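You operate a simulated robot arm through the tools that you are given. There is no shell and no other tool.

Carry out the task below with a simulated two-armed robot. There is one attempt and no reset: what you move stays moved.

Task
Fetch the orange resistor and set it on the top yellow shelf. Pick up the drop reducer with one hand, pass it to the other hand and put it on the top grey shelf. Fetch the block file and set it on the flange bench shelf. Take the green brush and leave it in the scrap bin. Take the red padlock and put it on the third green shelf from the bottom. Put the low tag on the practice bench shelf. The order is free. Set down upright: orange resistor, drop reducer, block file, red padlock.

Only the result counts: the job must be done as asked and must still hold three seconds after the hand-in. Knocking over, shifting, dropping, spilling or breaking anything else fails it.

Robot
Two 7-joint arms with two-finger parallel grippers on one trunk, on a base that moves. Base frame: it is fixed to the floor where the robot stands at the start and does not move with it; the origin is under the middle of the robot, x ahead of it, y to its left, z up. Readings come in mm, degrees, newtons and seconds.
The left shoulder is at the start at [50, 165, 1180], the right one opposite. Each reaches about 801 mm from its shoulder. Places, roughly: block file (6x3x7 cm) [-1900, 900, 800]; drop reducer (7x7x10 cm) [-1700, 800, 300]; flange bench shelf [-200, -3600, 300]; green brush (4x3x12 cm) [-2400, 1000, 300]; low tag [-1250, 750, 750]; orange resistor [1000, 0, 750]; practice bench shelf [-1900, 1000, 300]; red padlock (5x3x5 cm) [500, 500, 1000]; scrap bin [-3000, -3000, 750]; third green shelf [4500, 0, 1000]; top grey shelf [-3500, -100, 1400]; top yellow shelf [4300, -1200, 1400]. Payload 3.91 kg a hand.
The TCP of each hand is the grasp point between the finger pads, 30 mm short of the fingertips. In the tool frame z runs along the fingers and y along their closing line. The gripper opens to 110 mm. The fingers are 20 mm wide and 10 mm thick; the gripper's body (48 by 112 mm) begins 55 mm behind the TCP.
Orientation is that of the tool frame in the base frame, as [roll, pitch, yaw] about the fixed x, y, z axes, in that order (R = Rz(yaw) Ry(pitch) Rx(roll)). With the fingers straight down and closing along the base's y, the tool's x points along the base's -x, its y along +y and its z along -z.

Tools
- The arms move only by the tool send_rows. It takes "left_motion", "right_motion" or both (then of equal length, played together; a hand with none holds still); each is a list of rows, each an object of numbers (a shift or turn left out is 0, a gripper value left out holds the last): "tx", "ty", "tz": the shift along the base's x, y, z in mm; "rx", "ry", "rz": the turn, a rotation vector about the base's x, y, z in degrees; "grip": the finger opening in mm, from 0 to 110. In form: [{"tx": .., "ty": .., "tz": .., "rx": .., "ry": .., "rz": .., "grip": ..}, ...]. A call has 1 to 20 rows; each row shifts and turns the commanded pose from where the row before left it. Rows are played at 5 a second. More than 50 mm and 8.6 degrees between two rows, or a gripper value outside its range, and nothing of the call is played. Where a pose cannot be reached the arm comes as near as it can. A force on the tool above 40 N (or 10 N above the force at the start of the call, whichever is more), or a blocked arm, ends the call early, and 0.2 s more pass. Each finger travels about 45 mm/s and halts on what it meets, pressing with about 21 N; the grip force reading is that of the motor and also rises with nothing between the fingers. The clock runs only during rows and for 0.2 s after the last one: add rows that do not move to give the fingers time. It gives the time, the measured TCP pose, the force on the tool (base axes), the opening and the grip force at its end, in the units of the frame above (readings bear some noise), with the torque about the TCP (base axes, N m) and any sound that the robot's microphone picked up.
- Cameras (640 x 400 px; columns grow to the right, rows downward): "scene" is now at [112.9, 39.7, 1374.3]; the picture's right is [0.42, -0.91, 0.00], its down [-0.32, -0.15, -0.94] and it looks along [0.85, 0.40, -0.35] (base axes); focal length 252 px, centre (320, 200). "left" rides on the left gripper at [73, -17, -103] in its tool frame; the picture's right is [0.23, 0.97, 0.00], its down [-0.76, 0.18, -0.62] and it looks along [-0.61, 0.14, 0.78] (tool axes); focal length 222 px, centre (320, 200). "right" rides on the right gripper at [72, 17, -103] in its tool frame; the picture's right is [-0.23, 0.97, 0.00], its down [-0.76, -0.18, -0.62] and it looks along [-0.61, -0.14, 0.78] (tool axes); focal length 222 px, centre (320, 200). There is no depth. A picture from a camera that has moved, and an enlarged one, comes with that camera's place and axes in the base frame and with its lens.
- camera(camera): a new picture of that camera. It takes no simulated time.
- slide_trunk(by): slides the trunk up (or, below 0, down) by that many mm; the arms and the scene camera ride with it, the base frame stays. It gives what a move gives, with no picture.
- drive_base(legs): drives the robot by 1 to 6 legs, each [ahead, left, turn to the left] in mm, mm and degrees, along the robot's own axes; the way and the turn of a leg run together, so that a leg with both is an arc; at most 1500 mm and 180 degrees a leg. The arms and the cameras ride along, it lands a little off, and it stops where it bumps. It gives what a move gives.
- turn_head(pan, tilt): turns the head with the scene camera to pan (to the left, within 80 degrees either way) and tilt (down, from -29 to 69), counted from straight ahead of the robot. It gives what a move gives.
- inspect(camera, box): a new picture of the part [left, top, right, bottom] of that camera's present view, enlarged. It takes no simulated time.
- job_done(): hands the job in; it is judged then, once.

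Nothing tells you exact positions but the pictures and the camera data. Unless the task says otherwise, let go and move clear before handing in.

The tools are called after "Emit:" as a command line: name --argument value ..., lists and objects as JSON in quotes. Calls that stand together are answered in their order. send_rows: Moves the arms, as the interface text tells. Its arguments: {"type":"object","properties":{"left_motion":{"type":"array"},"right_motion":{"type":"array"}},"required":[]} The other tools are called the same way: slide_trunk (by) moves the trunk up or down; drive_base (legs) drives the base; turn_head (pan, tilt) turns the head that bears the scene camera; camera (camera) takes a picture; inspect (camera, box) takes an enlarged picture of a part of a camera's view; job_done () hands the job in.

At the start:

```text
t: 0.0
left_tool_pos: [405.0, 401.1, 1224.6]
left_tool_rot: [-180.0, 0.0, -179.8]
left_force: [0.3, -0.5, 0.2]
left_moment: [0.03, -0.01, 0.02]
left_gripper_width: 110.0
left_grip_force: 0.0
right_tool_pos: [416.5, 11.2, 1268.9]
right_tool_rot: [179.9, 0.0, -180.0]
right_force: [0.2, -0.3, -1.2]
right_moment: [-0.01, 0.01, -0.02]
right_gripper_width: 109.9
right_grip_force: 0.0
trunk travel left (down, up): [-400.0, 103.0]
robot x, y, heading: [-0.6, 1.0, 0.0]
head pan, tilt (commanded): [25.0, 20.7]
```

scene: 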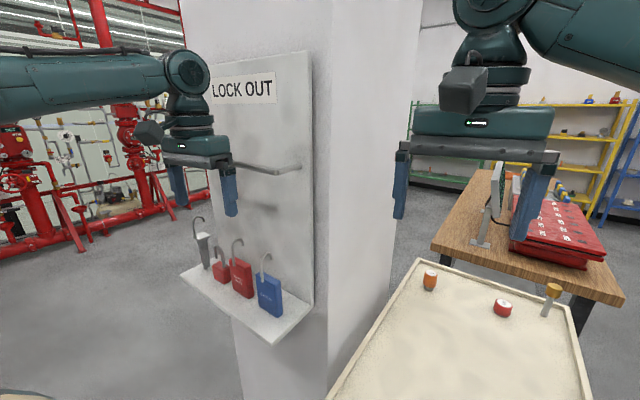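
right: 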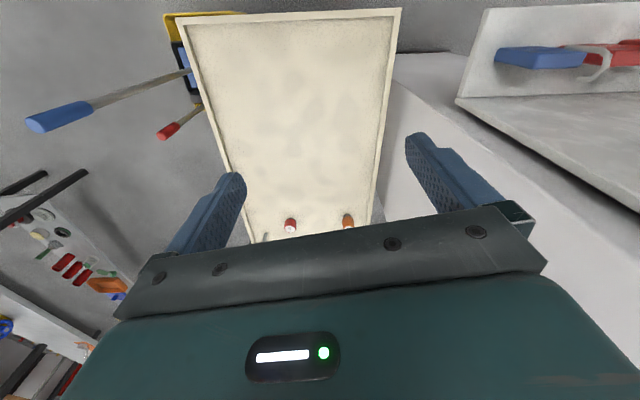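
left: 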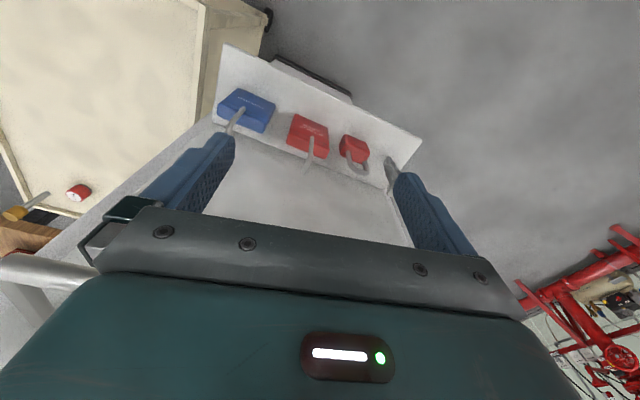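

I see a lockout board with padlocks on a ledge in front-left, and a tray table to the right with orange/red small parts. I will take closer looks before moving anything.

Emit:
inspect --camera "scene" --box '[160, 180, 340, 360]'

Emit:
inspect --camera "scene" --box '[380, 80, 640, 400]'

Emit:
inspect --camera "left" --box '[180, 40, 440, 220]'

Emit:
inspect --camera "right" --box '[160, 0, 420, 260]'

```text
2.22 times, centred on (250, 270) of scene
camera zoom: at [112.9, 39.7, 1374.3], right [0.42, -0.91, 0.0], down [-0.32, -0.15, -0.94], along [0.85, 0.4, -0.35], focal length 560 px, centre (476, 44)
```

zoom: 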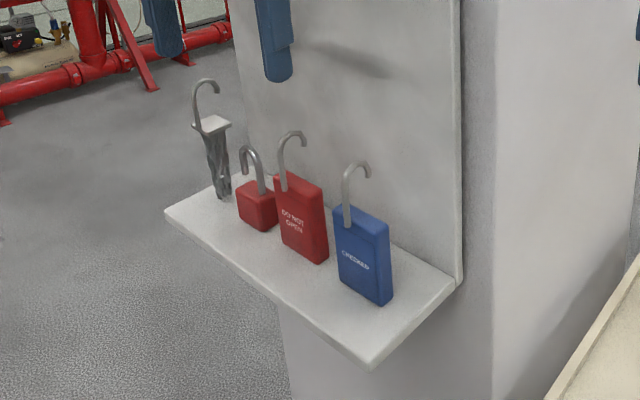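

```text
1.25 times, centred on (510, 240) of scene
camera zoom: at [112.9, 39.7, 1374.3], right [0.42, -0.91, 0.0], down [-0.32, -0.15, -0.94], along [0.85, 0.4, -0.35], focal length 315 px, centre (82, 150)
```

zoom: 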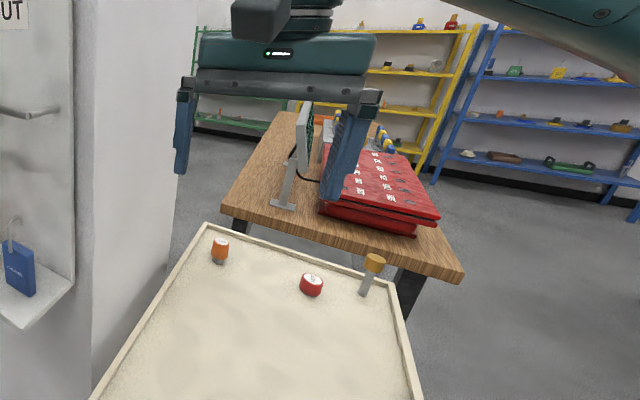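

```text
2.22 times, centred on (310, 130) of left
camera zoom: at [333.6, 385.9, 1327.1], right [-0.23, 0.97, 0.0], down [0.76, 0.18, 0.62], along [0.61, 0.14, -0.78], focal length 494 px, centre (342, 356)
```

zoom: 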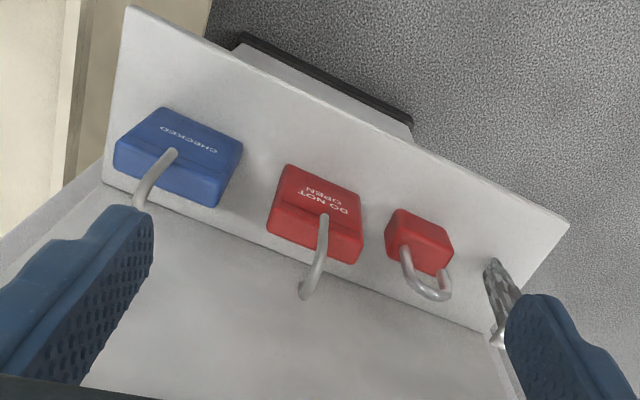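

```text
1.54 times, centred on (290, 130) of right
camera zoom: at [343.1, 27.8, 1371.8], right [0.23, 0.97, 0.0], down [0.76, -0.18, 0.62], along [0.61, -0.14, -0.78], focal length 342 px, centre (366, 308)
```

zoom: 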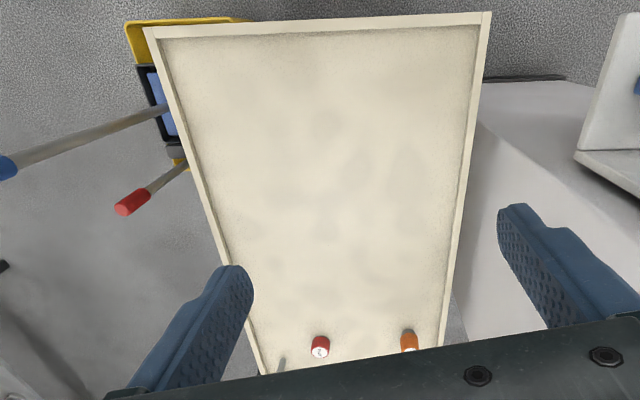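

The small red padlock (5x3x5) is near [478, 475, 990] on the ledge; the tray with the orange part is ahead. I'll look around with the head before moving.

Emit:
turn_head --pan -5 --tilt 25

Emit:
camera --camera "scene"

Emit:
turn_head --pan -60 --tilt 20

Emit:
camera --camera "scene"

Emit:
turn_head --pan 75 --tilt 20

Emit:
camera --camera "scene"

```text
t: 0.9
left_tool_pos: [405.5, 401.9, 1224.5]
left_tool_rot: [-179.9, 0.1, -179.9]
left_force: [0.0, 0.3, 0.4]
left_moment: [0.01, -0.01, -0.01]
left_gripper_width: 109.9
left_grip_force: 0.0
right_tool_pos: [416.9, 11.5, 1269.2]
right_tool_rot: [180.0, 0.0, -180.0]
right_force: [-0.8, -0.5, -0.6]
right_moment: [0.01, 0.02, 0.0]
right_gripper_width: 109.9
right_grip_force: 0.0
trunk travel left (down, up): [-400.0, 103.0]
robot x, y, heading: [-0.9, -0.2, 0.2]
head pan, tilt (commanded): [-5.0, 25.0]
```

```text
taken
camera scene: at [120.4, -7.6, 1367.3], right [-0.09, -1.0, 0.0], down [-0.42, 0.04, -0.91], along [0.9, -0.08, -0.42], focal length 252 px, centre (320, 200)
```

scene: 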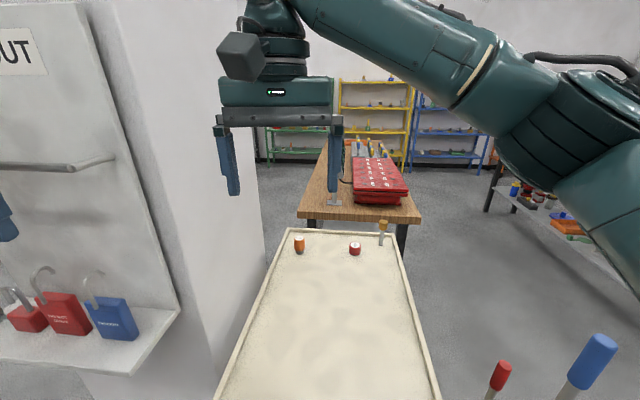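

```text
t: 2.2
left_tool_pos: [405.2, 402.7, 1224.2]
left_tool_rot: [-179.9, 0.0, -179.9]
left_force: [-0.2, 0.7, -0.1]
left_moment: [-0.02, 0.01, -0.01]
left_gripper_width: 110.1
left_grip_force: 0.1
right_tool_pos: [414.9, 10.8, 1268.1]
right_tool_rot: [180.0, -0.1, 180.0]
right_force: [-0.3, -0.1, -0.1]
right_moment: [0.01, 0.0, -0.02]
right_gripper_width: 109.7
right_grip_force: 0.1
trunk travel left (down, up): [-400.0, 103.0]
robot x, y, heading: [-1.4, -0.7, 0.0]
head pan, tilt (commanded): [-60.0, 20.0]
```

```text
taken
camera scene: at [75.2, -80.3, 1375.4], right [-0.87, -0.5, 0.0], down [-0.17, 0.3, -0.94], along [0.47, -0.81, -0.34], focal length 252 px, centre (320, 200)
```

scene: 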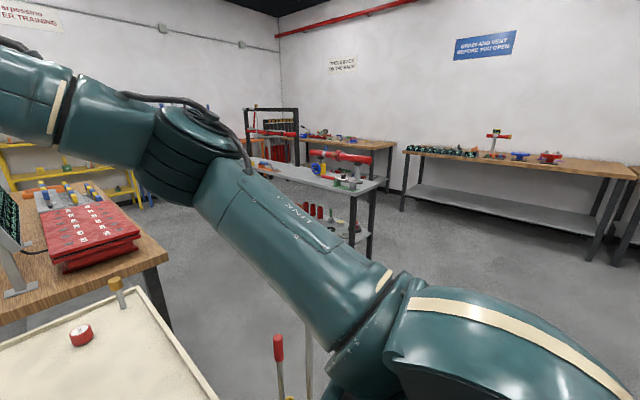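

```text
t: 4.4
left_tool_pos: [406.7, 401.2, 1225.1]
left_tool_rot: [180.0, 0.0, -179.9]
left_force: [0.1, 0.3, -0.5]
left_moment: [-0.02, 0.0, -0.01]
left_gripper_width: 109.8
left_grip_force: 0.0
right_tool_pos: [416.5, 11.3, 1267.8]
right_tool_rot: [-180.0, 0.0, -180.0]
right_force: [0.5, 0.6, -0.2]
right_moment: [0.0, -0.01, 0.0]
right_gripper_width: 110.0
right_grip_force: 0.1
trunk travel left (down, up): [-400.0, 103.0]
robot x, y, heading: [4.0, -1.6, 0.1]
head pan, tilt (commanded): [75.0, 20.0]
```

```text
taken
camera scene: at [52.8, 90.2, 1375.4], right [0.97, -0.26, 0.0], down [-0.09, -0.33, -0.94], along [0.24, 0.91, -0.34], focal length 252 px, centre (320, 200)
```

scene: 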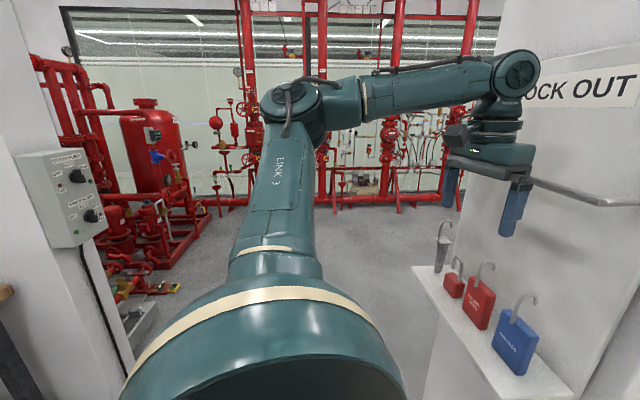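

The left camera sees the padlocks well. I'll zoom in closely on the small red padlock, and on the tray's far end from the head, to fix orientation and positions.

Emit:
inspect --camera "left" --box '[280, 110, 420, 200]'

Emit:
turn_head --pan 40 --tilt 35

Emit:
camera --camera "scene"

Emit:
inspect --camera "scene" --box '[200, 120, 360, 220]'

```text
4.44 times, centred on (350, 155) of left
camera zoom: at [333.6, 385.9, 1327.2], right [-0.23, 0.97, 0.0], down [0.76, 0.18, 0.62], along [0.61, 0.14, -0.78], focal length 987 px, centre (187, 400)
```

zoom: 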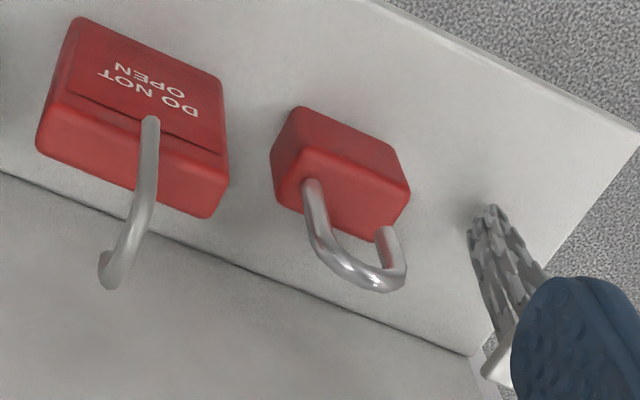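

```text
t: 5.4
left_tool_pos: [405.4, 402.0, 1225.0]
left_tool_rot: [-180.0, 0.0, -179.9]
left_force: [0.0, 0.4, -0.2]
left_moment: [0.02, 0.01, 0.01]
left_gripper_width: 110.2
left_grip_force: 0.0
right_tool_pos: [416.6, 10.6, 1269.1]
right_tool_rot: [-180.0, 0.0, 179.9]
right_force: [-0.5, -0.1, -0.1]
right_moment: [0.01, -0.02, -0.01]
right_gripper_width: 110.1
right_grip_force: 0.1
trunk travel left (down, up): [-400.0, 103.0]
robot x, y, heading: [-1.9, 1.2, -0.2]
head pan, tilt (commanded): [40.0, 35.0]
```

```text
taken
camera scene: at [96.0, 57.0, 1351.6], right [0.64, -0.77, 0.0], down [-0.44, -0.37, -0.82], along [0.63, 0.53, -0.57], focal length 252 px, centre (320, 200)
```

scene: 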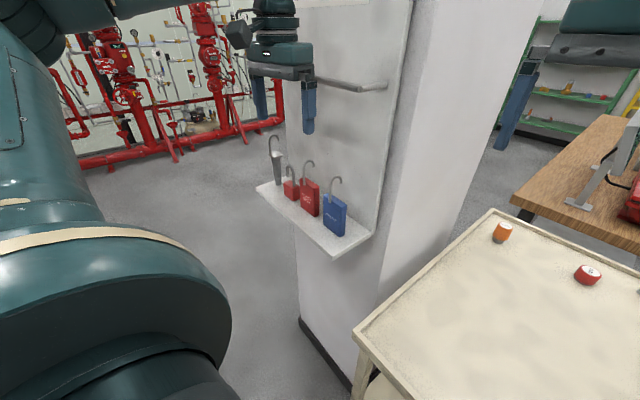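

```text
4.00 times, centred on (280, 170) of scene
camera zoom: at [96.0, 57.0, 1351.6], right [0.64, -0.77, 0.0], down [-0.44, -0.37, -0.82], along [0.63, 0.53, -0.57], focal length 1008 px, centre (480, 320)
```

zoom: 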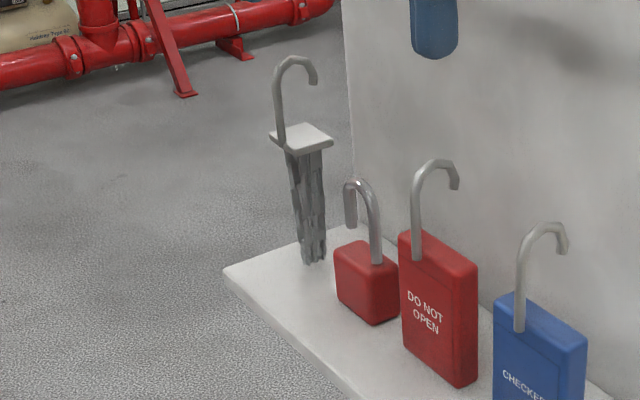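

The small red padlock's body is about 50 mm wide along the ledge direction (ledge turned about -11°), centre about [477, 473, 993], with about 23 mm to the big padlock. I'll tilt the left hand to point forward-down and stage in front of it.

Emit:
send_rows --left_motion '[{"tx": -5, "ty": 11, "tz": -8, "ry": -8.5, "grip": 64}, {"tx": -5, "ty": 11, "tz": -8, "ry": -8.5}, {"tx": -5, "ty": 11, "tz": -8, "ry": -8.5}, {"tx": -5, "ty": 11, "tz": -8, "ry": -8.5}, {"tx": -5, "ty": 11, "tz": -8, "ry": -8.5}, {"tx": -5, "ty": 11, "tz": -8, "ry": -8.5}, {"tx": -5, "ty": 11, "tz": -8, "ry": -8.5}, {"rz": -5.5}, {"rz": -5.5}, {}]'

Emit:
camera --camera "scene"

Emit:
camera --camera "left"

```text
t: 7.6
left_tool_pos: [369.9, 478.2, 1168.4]
left_tool_rot: [-179.9, 59.7, 169.1]
left_force: [0.0, 0.7, 0.7]
left_moment: [-0.03, 0.02, -0.02]
left_gripper_width: 64.1
left_grip_force: 0.0
right_tool_pos: [415.8, 12.8, 1269.0]
right_tool_rot: [180.0, 0.0, -180.0]
right_force: [0.5, -0.1, -0.2]
right_moment: [0.02, 0.02, 0.01]
right_gripper_width: 110.1
right_grip_force: 0.1
trunk travel left (down, up): [-400.0, 103.0]
robot x, y, heading: [4.5, -2.0, -0.4]
head pan, tilt (commanded): [40.0, 35.0]
```

```text
taken
camera scene: at [96.1, 56.8, 1351.6], right [0.64, -0.77, 0.0], down [-0.44, -0.37, -0.82], along [0.63, 0.53, -0.57], focal length 252 px, centre (320, 200)
```

scene: 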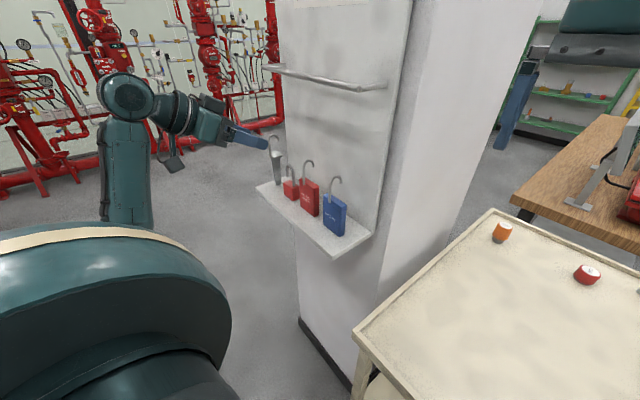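

```text
taken
camera left: at [243.9, 487.8, 1157.7], right [0.07, 0.98, -0.2], down [-0.11, 0.2, 0.97], along [0.99, -0.05, 0.13], focal length 222 px, centre (320, 200)
```

left: 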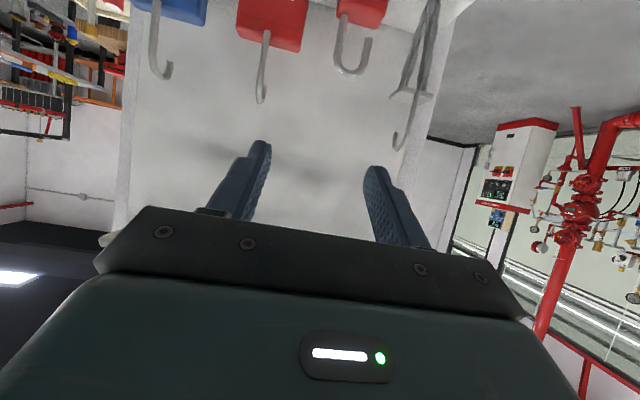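

The hand is now tilted 30° below horizontal in front of the board. I'll lower it to the line of approach to the small padlock and check.

Emit:
send_rows --left_motion '[{"tx": -1, "ty": 6, "tz": -35}, {"tx": -1, "ty": 6, "tz": -35}, {"tx": -1, "ty": 7, "tz": -35}, {}]'

Emit:
camera --camera "left"

Emit:
inspect --camera "scene" --box '[200, 120, 360, 220]'

```text
t: 8.6
left_tool_pos: [368.2, 495.5, 1062.3]
left_tool_rot: [179.9, 59.4, 169.0]
left_force: [0.0, 0.3, -0.7]
left_moment: [-0.01, -0.02, -0.01]
left_gripper_width: 64.2
left_grip_force: 0.1
right_tool_pos: [416.4, 11.4, 1268.5]
right_tool_rot: [-180.0, 0.1, 180.0]
right_force: [-0.7, -0.6, -0.6]
right_moment: [0.03, 0.02, 0.02]
right_gripper_width: 110.0
right_grip_force: 0.0
trunk travel left (down, up): [-400.0, 103.0]
robot x, y, heading: [0.8, 2.0, 0.0]
head pan, tilt (commanded): [40.0, 35.0]
```

```text
taken
camera left: at [241.4, 504.5, 1051.0], right [0.07, 0.98, -0.2], down [-0.11, 0.2, 0.97], along [0.99, -0.05, 0.13], focal length 222 px, centre (320, 200)
```

left: 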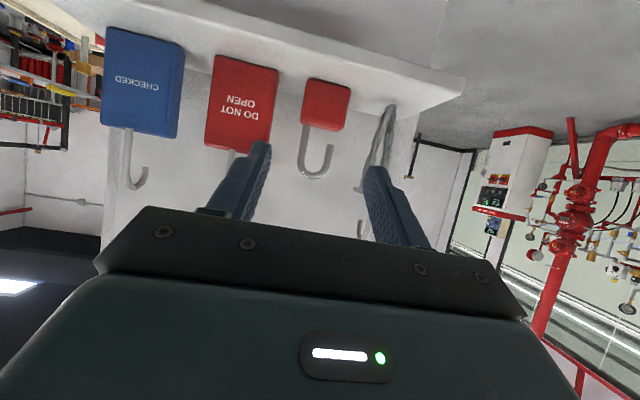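

```text
4.00 times, centred on (280, 170) of scene
camera zoom: at [96.1, 56.8, 1351.6], right [0.64, -0.77, 0.0], down [-0.44, -0.37, -0.82], along [0.63, 0.53, -0.57], focal length 1008 px, centre (480, 320)
```

zoom: 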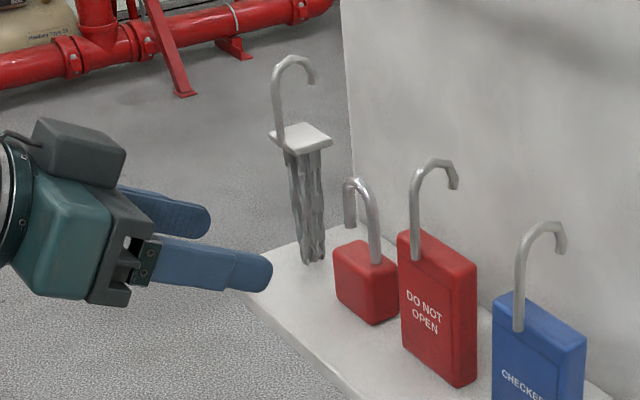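

Staged well. I'll zoom in on the left camera to refine the lateral alignment before going in.

Emit:
inspect --camera "left" --box '[200, 60, 440, 220]'

```text
2.50 times, centred on (320, 140) of left
camera zoom: at [241.4, 504.5, 1051.0], right [0.07, 0.98, -0.2], down [-0.11, 0.2, 0.97], along [0.99, -0.05, 0.13], focal length 555 px, centre (320, 350)
```

zoom: 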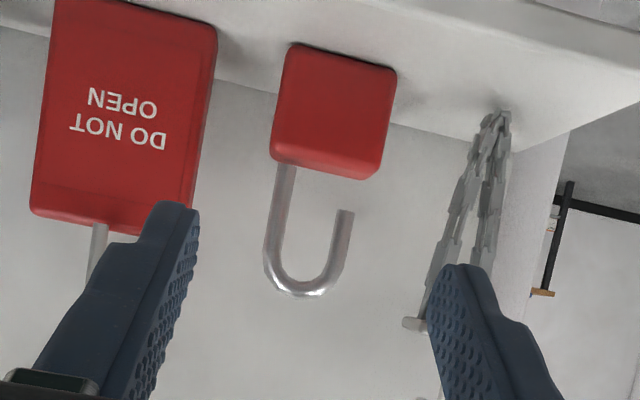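

The padlock centre sits about 6 mm to +y of the approach line; body 42 mm wide, bottom at z≈968. I'll correct sideways and advance halfway along the finger axis, then check.

Emit:
send_rows --left_motion '[{"ty": 6}, {"tx": 17, "ty": -3.3, "tz": -10.6}, {"tx": 17, "ty": -3.3, "tz": -10.6}, {"tx": 17, "ty": -3.3, "tz": -10.6}, {}]'

Emit:
camera --camera "left"

Emit:
inspect --camera "scene" --box '[220, 130, 340, 205]'

```text
t: 9.8
left_tool_pos: [418.6, 493.2, 1030.7]
left_tool_rot: [-179.9, 59.6, 169.0]
left_force: [-0.5, -0.5, -0.6]
left_moment: [-0.01, -0.02, 0.03]
left_gripper_width: 63.8
left_grip_force: 0.1
right_tool_pos: [415.9, 10.9, 1268.8]
right_tool_rot: [-179.9, 0.0, -179.9]
right_force: [-1.3, -1.2, 0.2]
right_moment: [-0.01, -0.04, 0.0]
right_gripper_width: 109.8
right_grip_force: 0.1
trunk travel left (down, up): [-400.0, 103.0]
robot x, y, heading: [2.0, 2.4, 0.0]
head pan, tilt (commanded): [40.0, 35.0]
```

```text
taken
camera left: at [292.8, 501.3, 1021.2], right [0.07, 0.98, -0.2], down [-0.11, 0.2, 0.97], along [0.99, -0.05, 0.13], focal length 222 px, centre (320, 200)
```

left: 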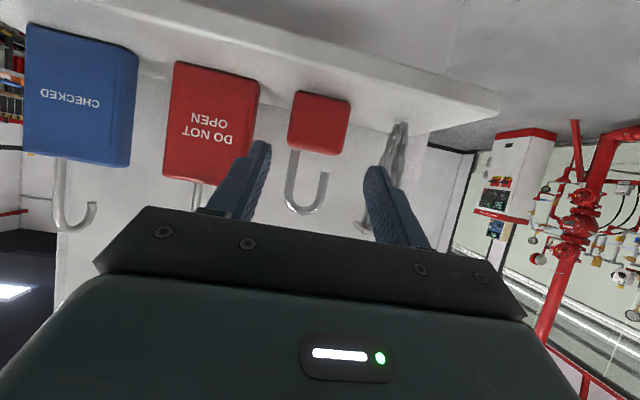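

```text
5.33 times, centred on (280, 168) of scene
camera zoom: at [96.0, 56.9, 1351.6], right [0.64, -0.77, 0.0], down [-0.44, -0.37, -0.82], along [0.63, 0.53, -0.57], focal length 1344 px, centre (533, 373)
```

zoom: 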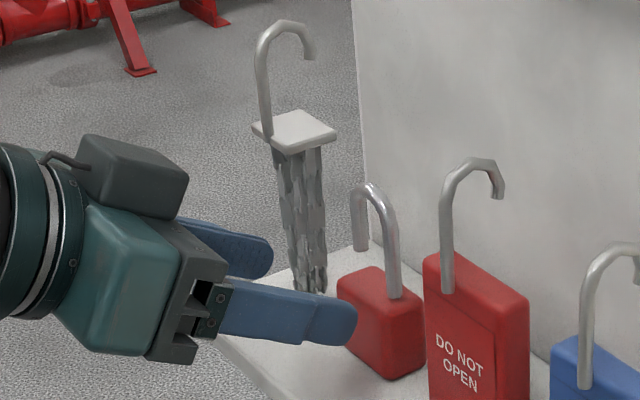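

The padlock is centred between the fingers. I'll advance the last ~63 mm and close.

Emit:
send_rows --left_motion '[{"tx": 13.3, "ty": -2.6, "tz": -8}, {"tx": 13.3, "ty": -2.6, "tz": -8}, {"tx": 13.3, "ty": -2.6, "tz": -8}, {"tx": 13.3, "ty": -2.6, "tz": -8}, {}]'

Emit:
inspect --camera "left" --box '[200, 40, 440, 220]'

Emit:
inspect --camera "scene" --box '[220, 130, 340, 205]'

```text
t: 11.0
left_tool_pos: [474.1, 483.7, 998.6]
left_tool_rot: [-179.9, 59.5, 169.1]
left_force: [-0.2, 0.5, 0.4]
left_moment: [0.01, 0.01, -0.01]
left_gripper_width: 63.8
left_grip_force: 0.1
right_tool_pos: [415.7, 12.0, 1268.0]
right_tool_rot: [-179.9, 0.0, -180.0]
right_force: [-0.7, -0.4, 0.3]
right_moment: [0.0, 0.01, -0.01]
right_gripper_width: 110.0
right_grip_force: 0.0
trunk travel left (down, up): [-400.0, 103.0]
robot x, y, heading: [-0.3, 0.1, 0.1]
head pan, tilt (commanded): [40.0, 35.0]
```

```text
2.22 times, centred on (320, 130) of left
camera zoom: at [346.7, 492.4, 988.1], right [0.07, 0.98, -0.2], down [-0.11, 0.2, 0.97], along [0.99, -0.05, 0.13], focal length 494 px, centre (320, 356)
```

zoom: 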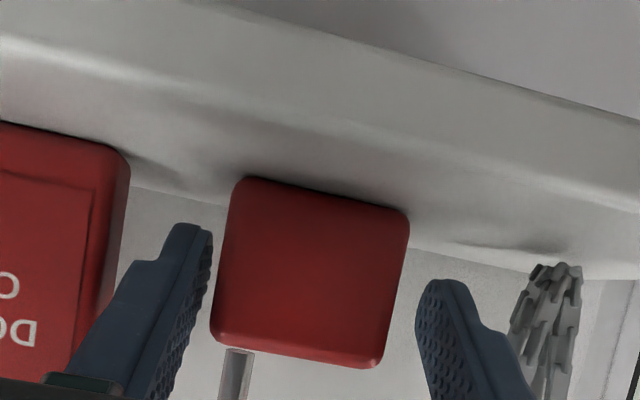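

```text
5.33 times, centred on (280, 168) of scene
camera zoom: at [96.0, 56.9, 1351.6], right [0.64, -0.77, 0.0], down [-0.44, -0.37, -0.82], along [0.63, 0.53, -0.57], focal length 1344 px, centre (533, 373)
```

zoom: 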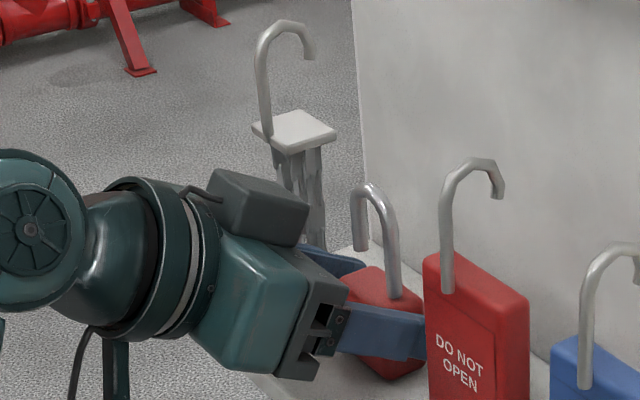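

Fingers straddle the padlock with clearance on both sides. Closing now.

Emit:
send_rows --left_motion '[{"grip": 54}, {"grip": 44}, {"grip": 34}, {"grip": 30}, {}, {}]'

Emit:
inspect --camera "left" --box '[200, 40, 440, 220]'

```text
t: 12.4
left_tool_pos: [471.6, 484.9, 999.6]
left_tool_rot: [-179.9, 59.5, 169.1]
left_force: [0.4, -0.3, 0.5]
left_moment: [0.03, -0.03, 0.0]
left_gripper_width: 45.8
left_grip_force: 20.8
right_tool_pos: [416.6, 11.7, 1269.0]
right_tool_rot: [-179.9, 0.0, -179.9]
right_force: [0.1, -0.6, 0.0]
right_moment: [0.01, 0.02, -0.01]
right_gripper_width: 110.1
right_grip_force: 0.0
trunk travel left (down, up): [-400.0, 103.0]
robot x, y, heading: [-1.3, 1.2, -0.0]
head pan, tilt (commanded): [40.0, 35.0]
```

```text
2.22 times, centred on (320, 130) of left
camera zoom: at [346.6, 492.3, 988.3], right [0.07, 0.98, -0.2], down [-0.11, 0.2, 0.97], along [0.99, -0.05, 0.13], focal length 494 px, centre (320, 356)
```

zoom: 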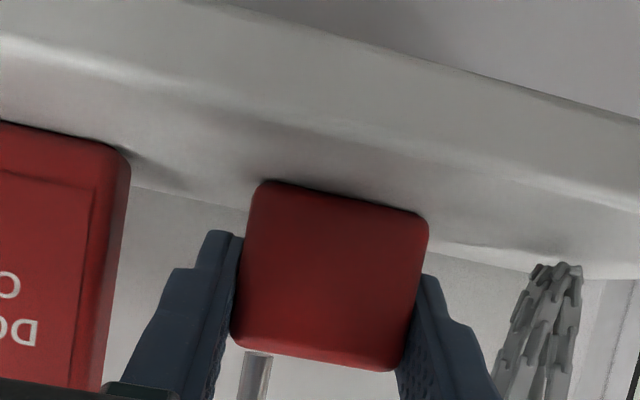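

Grip is firm (46 mm, 21 N). I'll lift 30 mm, then back straight out from the board.

Emit:
send_rows --left_motion '[{"tz": 10}, {"tz": 10}, {"tz": 10}, {"tx": -25, "ty": 4.8, "tz": 5}, {"tx": -30, "ty": 5.8, "tz": 5}, {"tx": -30, "ty": 5.8, "tz": 5}, {"tx": -30, "ty": 5.8, "tz": 5}, {}]'

Emit:
camera --camera "scene"

Emit:
camera --camera "left"

```text
t: 14.2
left_tool_pos: [358.1, 504.1, 1049.2]
left_tool_rot: [-179.9, 59.6, 169.1]
left_force: [-0.4, 0.1, -2.7]
left_moment: [-0.05, -0.01, -0.01]
left_gripper_width: 45.6
left_grip_force: 21.0
right_tool_pos: [416.3, 11.7, 1268.6]
right_tool_rot: [-179.9, 0.0, -180.0]
right_force: [0.2, 0.0, -0.4]
right_moment: [-0.02, 0.02, 0.03]
right_gripper_width: 110.0
right_grip_force: 0.0
trunk travel left (down, up): [-400.0, 103.0]
robot x, y, heading: [0.3, 0.9, 0.1]
head pan, tilt (commanded): [40.0, 35.0]
```

```text
taken
camera scene: at [96.4, 57.1, 1351.5], right [0.64, -0.77, 0.0], down [-0.44, -0.37, -0.82], along [0.63, 0.53, -0.57], focal length 252 px, centre (320, 200)
```

scene: 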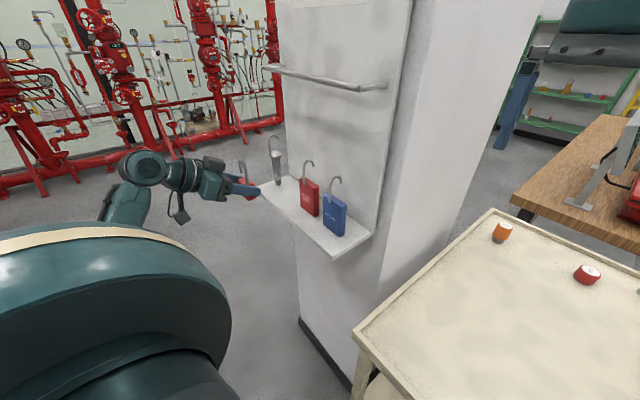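

```text
taken
camera left: at [231.6, 513.1, 1038.9], right [0.07, 0.98, -0.2], down [-0.11, 0.2, 0.97], along [0.99, -0.05, 0.13], focal length 222 px, centre (320, 200)
```

left: 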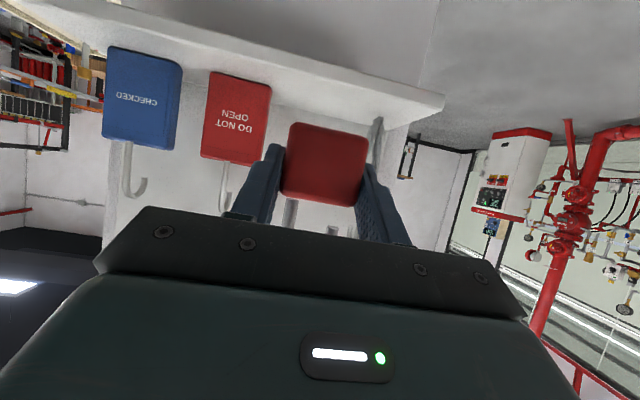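

Padlock is held clear. Now I need the floor layout on the right and ahead to plan a drive to the tray's far end.

Emit:
turn_head --pan -30 --tilt 50

Emit:
camera --camera "scene"

Emit:
turn_head --pan -80 --tilt 55

Emit:
camera --camera "scene"

Emit:
turn_head --pan 20 --tilt 69

Emit:
camera --camera "scene"

```text
t: 15.6
left_tool_pos: [358.5, 505.4, 1049.8]
left_tool_rot: [-180.0, 59.6, 169.0]
left_force: [0.6, -0.5, -1.3]
left_moment: [-0.03, -0.01, 0.01]
left_gripper_width: 46.1
left_grip_force: 21.0
right_tool_pos: [416.8, 11.6, 1268.4]
right_tool_rot: [-180.0, 0.1, -180.0]
right_force: [0.1, 0.5, 0.6]
right_moment: [0.0, 0.01, 0.0]
right_gripper_width: 110.2
right_grip_force: 0.1
trunk travel left (down, up): [-400.0, 103.0]
robot x, y, heading: [0.8, -2.9, -0.0]
head pan, tilt (commanded): [-30.0, 50.0]
```

```text
taken
camera scene: at [95.4, -38.0, 1329.8], right [-0.5, -0.87, 0.0], down [-0.66, 0.38, -0.64], along [0.56, -0.32, -0.77], focal length 252 px, centre (320, 200)
```

scene: 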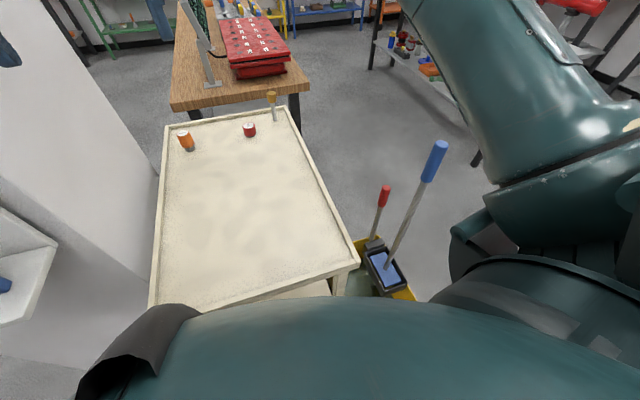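

```text
t: 16.8
left_tool_pos: [357.7, 504.7, 1049.2]
left_tool_rot: [-179.8, 59.5, 169.1]
left_force: [-0.6, -0.4, -1.4]
left_moment: [0.0, 0.04, -0.01]
left_gripper_width: 45.9
left_grip_force: 21.2
right_tool_pos: [416.4, 12.0, 1269.3]
right_tool_rot: [-180.0, 0.1, 180.0]
right_force: [-0.2, -0.4, -0.4]
right_moment: [0.01, 0.0, 0.01]
right_gripper_width: 109.9
right_grip_force: 0.1
trunk travel left (down, up): [-400.0, 103.0]
robot x, y, heading: [-1.6, -2.6, -0.1]
head pan, tilt (commanded): [-80.0, 55.0]
```

```text
taken
camera scene: at [41.3, -70.5, 1323.3], right [-0.98, -0.17, 0.0], down [-0.14, 0.81, -0.57], along [0.1, -0.56, -0.82], focal length 252 px, centre (320, 200)
```

scene: 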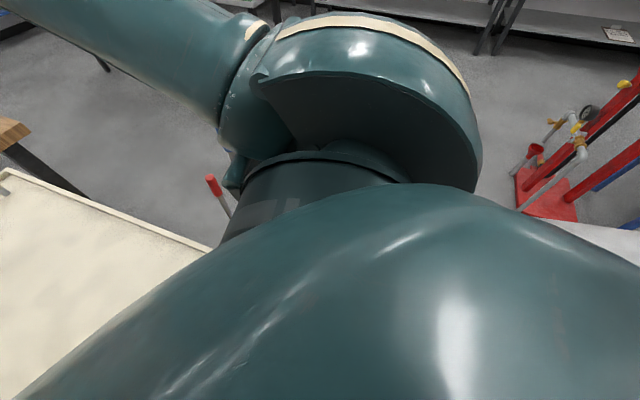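

```text
t: 18.5
left_tool_pos: [357.8, 503.8, 1049.6]
left_tool_rot: [-179.9, 59.5, 169.1]
left_force: [-0.3, 0.1, -1.5]
left_moment: [-0.03, -0.01, -0.01]
left_gripper_width: 45.7
left_grip_force: 20.5
right_tool_pos: [415.5, 12.3, 1269.1]
right_tool_rot: [-179.9, 0.1, 180.0]
right_force: [-0.2, 0.3, -0.2]
right_moment: [-0.01, 0.0, -0.01]
right_gripper_width: 110.2
right_grip_force: 0.0
trunk travel left (down, up): [-400.0, 103.0]
robot x, y, heading: [0.5, -1.4, -0.2]
head pan, tilt (commanded): [20.0, 68.8]
```

```text
taken
camera scene: at [81.3, 19.5, 1307.9], right [0.34, -0.94, 0.0], down [-0.88, -0.32, -0.36], along [0.34, 0.12, -0.93], focal length 252 px, centre (320, 200)
```

scene: 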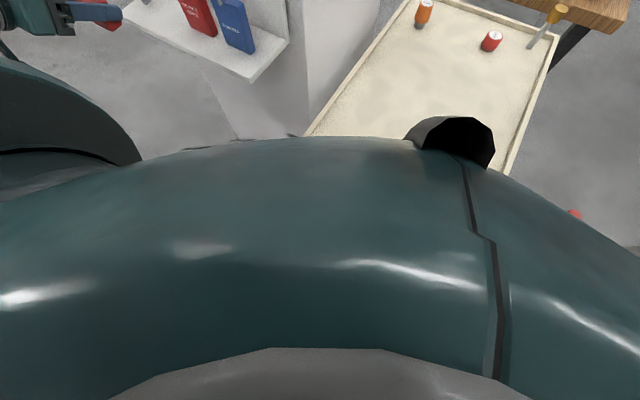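

The mop bucket sits right-front (about x 240–560, y −650 to −480). I'll check what is beside and behind the robot before moving the base.

Emit:
turn_head --pan 80 --tilt 5

Emit:
camera --camera "scene"

Emit:
turn_head --pan -80 --tilt 10

Emit:
camera --camera "scene"

Emit:
turn_head --pan 80 --tilt 40

Emit:
camera --camera "scene"

```text
t: 19.9
left_tool_pos: [358.4, 505.3, 1050.5]
left_tool_rot: [-179.9, 59.4, 169.2]
left_force: [0.2, 1.2, -1.9]
left_moment: [-0.01, 0.0, 0.0]
left_gripper_width: 45.7
left_grip_force: 20.8
right_tool_pos: [415.3, 11.1, 1268.5]
right_tool_rot: [179.9, 0.0, 180.0]
right_force: [-0.3, -0.1, 0.1]
right_moment: [-0.01, 0.0, -0.02]
right_gripper_width: 110.0
right_grip_force: 0.0
trunk travel left (down, up): [-400.0, 103.0]
robot x, y, heading: [-2.7, -1.3, 0.1]
head pan, tilt (commanded): [80.0, 5.0]
```

```text
taken
camera scene: at [44.7, 90.9, 1399.7], right [0.98, -0.17, 0.0], down [-0.02, -0.09, -1.0], along [0.17, 0.98, -0.09], focal length 252 px, centre (320, 200)
```

scene: 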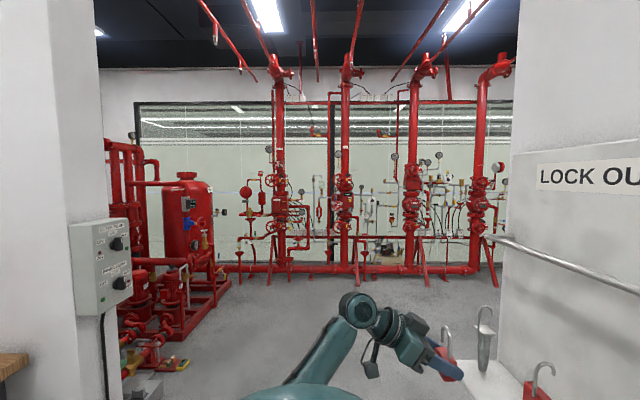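

```text
t: 22.3
left_tool_pos: [358.8, 505.3, 1049.5]
left_tool_rot: [-179.9, 59.5, 169.1]
left_force: [-0.8, 0.4, -1.8]
left_moment: [0.01, 0.03, -0.02]
left_gripper_width: 45.7
left_grip_force: 21.3
right_tool_pos: [416.9, 11.6, 1268.1]
right_tool_rot: [-179.9, 0.1, 180.0]
right_force: [0.1, -0.3, 0.4]
right_moment: [-0.02, -0.02, 0.01]
right_gripper_width: 109.8
right_grip_force: 0.0
trunk travel left (down, up): [-400.0, 103.0]
robot x, y, heading: [1.6, 2.0, 0.0]
head pan, tilt (commanded): [-80.0, 10.0]
```

```text
taken
camera scene: at [44.9, -91.1, 1391.7], right [-0.98, -0.17, 0.0], down [-0.03, 0.17, -0.98], along [0.17, -0.97, -0.17], focal length 252 px, centre (320, 200)
```

scene: 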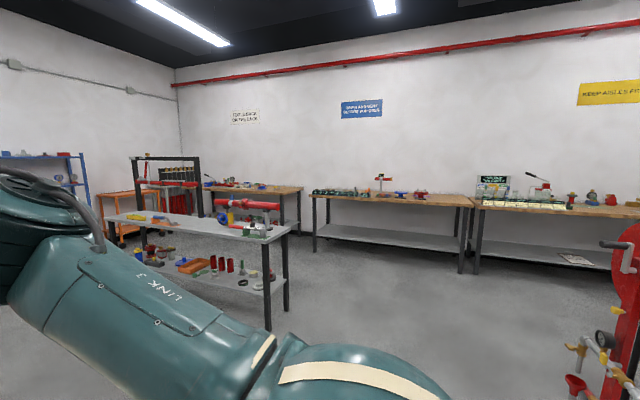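

```text
t: 24.8
left_tool_pos: [358.7, 505.4, 1049.7]
left_tool_rot: [-179.8, 59.5, 169.2]
left_force: [0.6, 0.2, -1.9]
left_moment: [0.0, 0.04, 0.01]
left_gripper_width: 45.8
left_grip_force: 21.5
right_tool_pos: [416.0, 12.1, 1268.8]
right_tool_rot: [179.9, -0.1, 180.0]
right_force: [-1.0, -0.9, 0.4]
right_moment: [-0.01, -0.02, 0.0]
right_gripper_width: 110.2
right_grip_force: 0.1
trunk travel left (down, up): [-400.0, 103.0]
robot x, y, heading: [1.0, 2.3, -0.3]
head pan, tilt (commanded): [80.0, 40.0]
```

```text
taken
camera scene: at [43.5, 84.2, 1344.0], right [0.98, -0.17, 0.0], down [-0.11, -0.63, -0.77], along [0.13, 0.75, -0.64], focal length 252 px, centre (320, 200)
```

scene: 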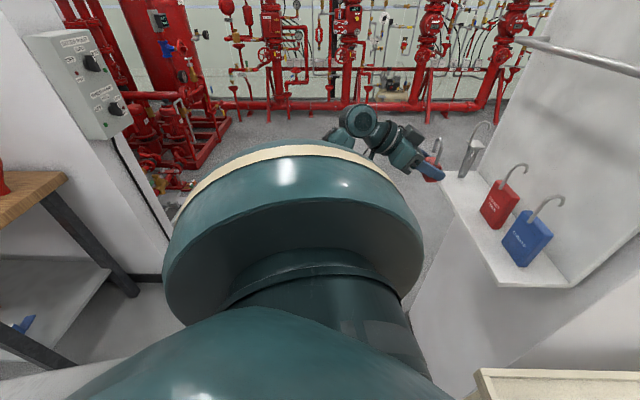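

There is something pale directly behind the robot, so I need to see it before backing up. I'll pull the right hand in, then turn the base left in place (left side is open) to look behind.

Emit:
send_rows --right_motion '[{"tx": -30, "ty": -20}, {"tx": -30, "ty": -20}, {"tx": -30, "ty": -20}, {}]'

Emit:
drive_base --legs '[[0, 0, 25]]'

Emit:
camera --camera "scene"

Emit:
turn_head --pan 80 --tilt 20

Emit:
camera --camera "scene"

```text
t: 25.8
left_tool_pos: [358.9, 504.9, 1049.9]
left_tool_rot: [-179.8, 59.5, 169.3]
left_force: [1.9, -0.5, -1.7]
left_moment: [0.03, 0.01, 0.0]
left_gripper_width: 45.8
left_grip_force: 21.2
right_tool_pos: [326.0, -47.4, 1269.5]
right_tool_rot: [180.0, -0.1, 180.0]
right_force: [-0.5, 0.0, 0.4]
right_moment: [-0.04, -0.03, 0.02]
right_gripper_width: 109.4
right_grip_force: 0.0
trunk travel left (down, up): [-400.0, 103.0]
robot x, y, heading: [-0.7, 1.8, 0.1]
head pan, tilt (commanded): [80.0, 40.0]
```

```text
t: 27.5
left_tool_pos: [109.4, 608.6, 1049.7]
left_tool_rot: [-179.8, 59.5, -165.7]
left_force: [-1.2, 0.4, -1.7]
left_moment: [-0.01, 0.0, 0.02]
left_gripper_width: 45.6
left_grip_force: 21.1
right_tool_pos: [314.8, 94.6, 1269.9]
right_tool_rot: [180.0, 0.0, -154.8]
right_force: [-0.6, 0.3, -1.2]
right_moment: [-0.01, 0.0, 0.0]
right_gripper_width: 110.1
right_grip_force: 0.1
trunk travel left (down, up): [-400.0, 103.0]
robot x, y, heading: [-0.2, -2.4, 25.1]
head pan, tilt (commanded): [80.0, 40.0]
```

```text
taken
camera scene: at [3.5, 95.1, 1344.0], right [0.97, 0.26, 0.0], down [0.17, -0.62, -0.77], along [-0.2, 0.74, -0.64], focal length 252 px, centre (320, 200)
```

scene: 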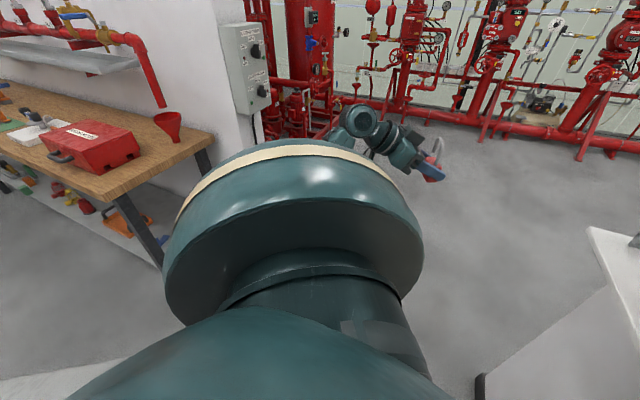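

```text
t: 28.3
left_tool_pos: [109.1, 609.3, 1050.2]
left_tool_rot: [-179.9, 59.5, -165.6]
left_force: [-0.4, -0.1, -2.0]
left_moment: [0.0, 0.01, 0.03]
left_gripper_width: 45.8
left_grip_force: 20.7
right_tool_pos: [314.8, 95.9, 1270.6]
right_tool_rot: [180.0, -0.1, -154.8]
right_force: [-0.8, 0.8, -0.1]
right_moment: [0.0, 0.0, -0.02]
right_gripper_width: 110.1
right_grip_force: 0.1
trunk travel left (down, up): [-400.0, 103.0]
robot x, y, heading: [2.1, -4.5, 25.2]
head pan, tilt (commanded): [80.0, 20.0]
```

```text
taken
camera scene: at [1.4, 102.9, 1375.3], right [0.97, 0.26, 0.0], down [0.09, -0.33, -0.94], along [-0.25, 0.91, -0.34], focal length 252 px, centre (320, 200)
```

scene: 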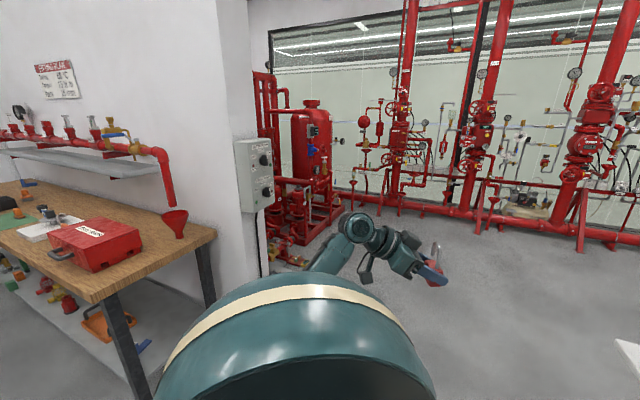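

The pale patch at the lower left stays fixed in the picture while turning, so it may be the robot's own body. I'll check the same on the right side.

Emit:
turn_head --pan -80 --tilt 55

Emit:
camera --camera "scene"

Emit:
turn_head --pan -80 --tilt 69

Emit:
camera --camera "scene"

Emit:
turn_head --pan 80 --tilt 60

Emit:
camera --camera "scene"

```text
t: 30.8
left_tool_pos: [109.3, 608.5, 1049.1]
left_tool_rot: [-179.9, 59.5, -165.7]
left_force: [0.3, 0.5, -2.4]
left_moment: [-0.02, 0.01, 0.01]
left_gripper_width: 45.9
left_grip_force: 21.2
right_tool_pos: [315.0, 95.2, 1270.0]
right_tool_rot: [180.0, 0.0, -154.8]
right_force: [0.0, 0.4, -0.2]
right_moment: [-0.02, 0.0, 0.01]
right_gripper_width: 109.9
right_grip_force: 0.1
trunk travel left (down, up): [-400.0, 103.0]
robot x, y, heading: [-1.1, 1.2, 24.8]
head pan, tilt (commanded): [-80.0, 55.0]
```

```text
taken
camera scene: at [67.4, -45.9, 1323.3], right [-0.82, -0.58, 0.0], down [-0.47, 0.67, -0.57], along [0.33, -0.47, -0.82], focal length 252 px, centre (320, 200)
```

scene: 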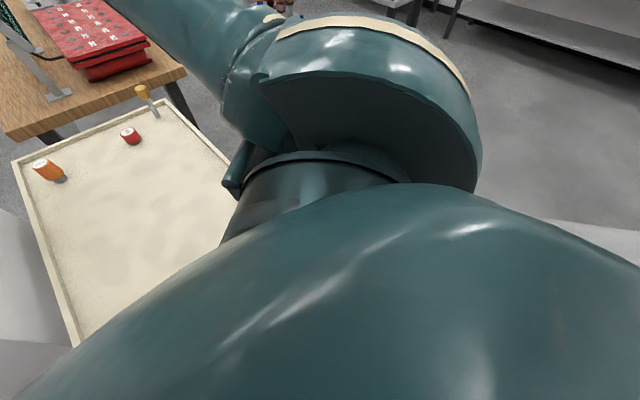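

```text
t: 31.5
left_tool_pos: [109.1, 610.6, 1049.1]
left_tool_rot: [-180.0, 59.6, -165.8]
left_force: [0.7, -1.1, -1.4]
left_moment: [0.01, 0.02, -0.04]
left_gripper_width: 45.6
left_grip_force: 20.2
right_tool_pos: [315.2, 95.3, 1269.3]
right_tool_rot: [-180.0, 0.1, -154.8]
right_force: [0.4, 0.0, -0.2]
right_moment: [-0.03, 0.01, 0.0]
right_gripper_width: 109.9
right_grip_force: 0.0
trunk travel left (down, up): [-400.0, 103.0]
robot x, y, heading: [-0.6, -2.7, 25.0]
head pan, tilt (commanded): [-80.0, 68.8]
```

```text
taken
camera scene: at [58.1, -32.8, 1307.9], right [-0.82, -0.58, 0.0], down [-0.54, 0.76, -0.36], along [0.21, -0.3, -0.93], focal length 252 px, centre (320, 200)
```

scene: 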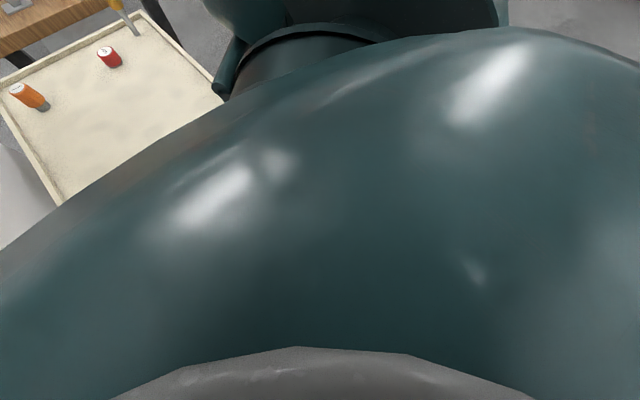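

```text
t: 34.0
left_tool_pos: [109.7, 609.6, 1049.4]
left_tool_rot: [-179.9, 59.4, -165.6]
left_force: [-0.1, 0.1, -1.7]
left_moment: [-0.01, 0.01, 0.03]
left_gripper_width: 45.9
left_grip_force: 21.3
right_tool_pos: [313.4, 95.3, 1270.4]
right_tool_rot: [180.0, 0.0, -154.8]
right_force: [0.2, 0.5, 0.4]
right_moment: [0.01, -0.04, -0.02]
right_gripper_width: 110.2
right_grip_force: 0.1
trunk travel left (down, up): [-400.0, 103.0]
robot x, y, heading: [1.6, -1.8, 25.2]
head pan, tilt (commanded): [80.0, 60.0]
```

```text
taken
camera scene: at [8.4, 77.3, 1317.2], right [0.97, 0.26, 0.0], down [0.23, -0.84, -0.5], along [-0.13, 0.48, -0.87], focal length 252 px, centre (320, 200)
```

scene: 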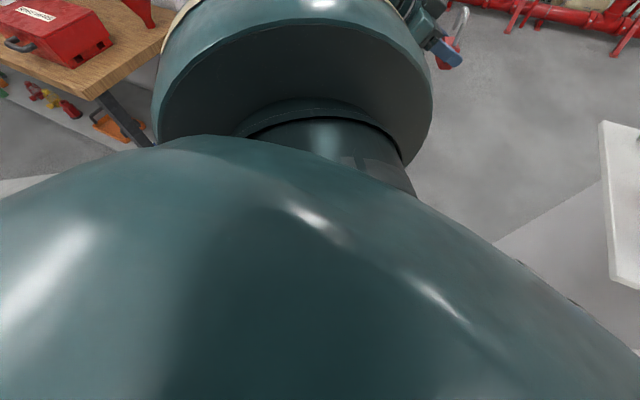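

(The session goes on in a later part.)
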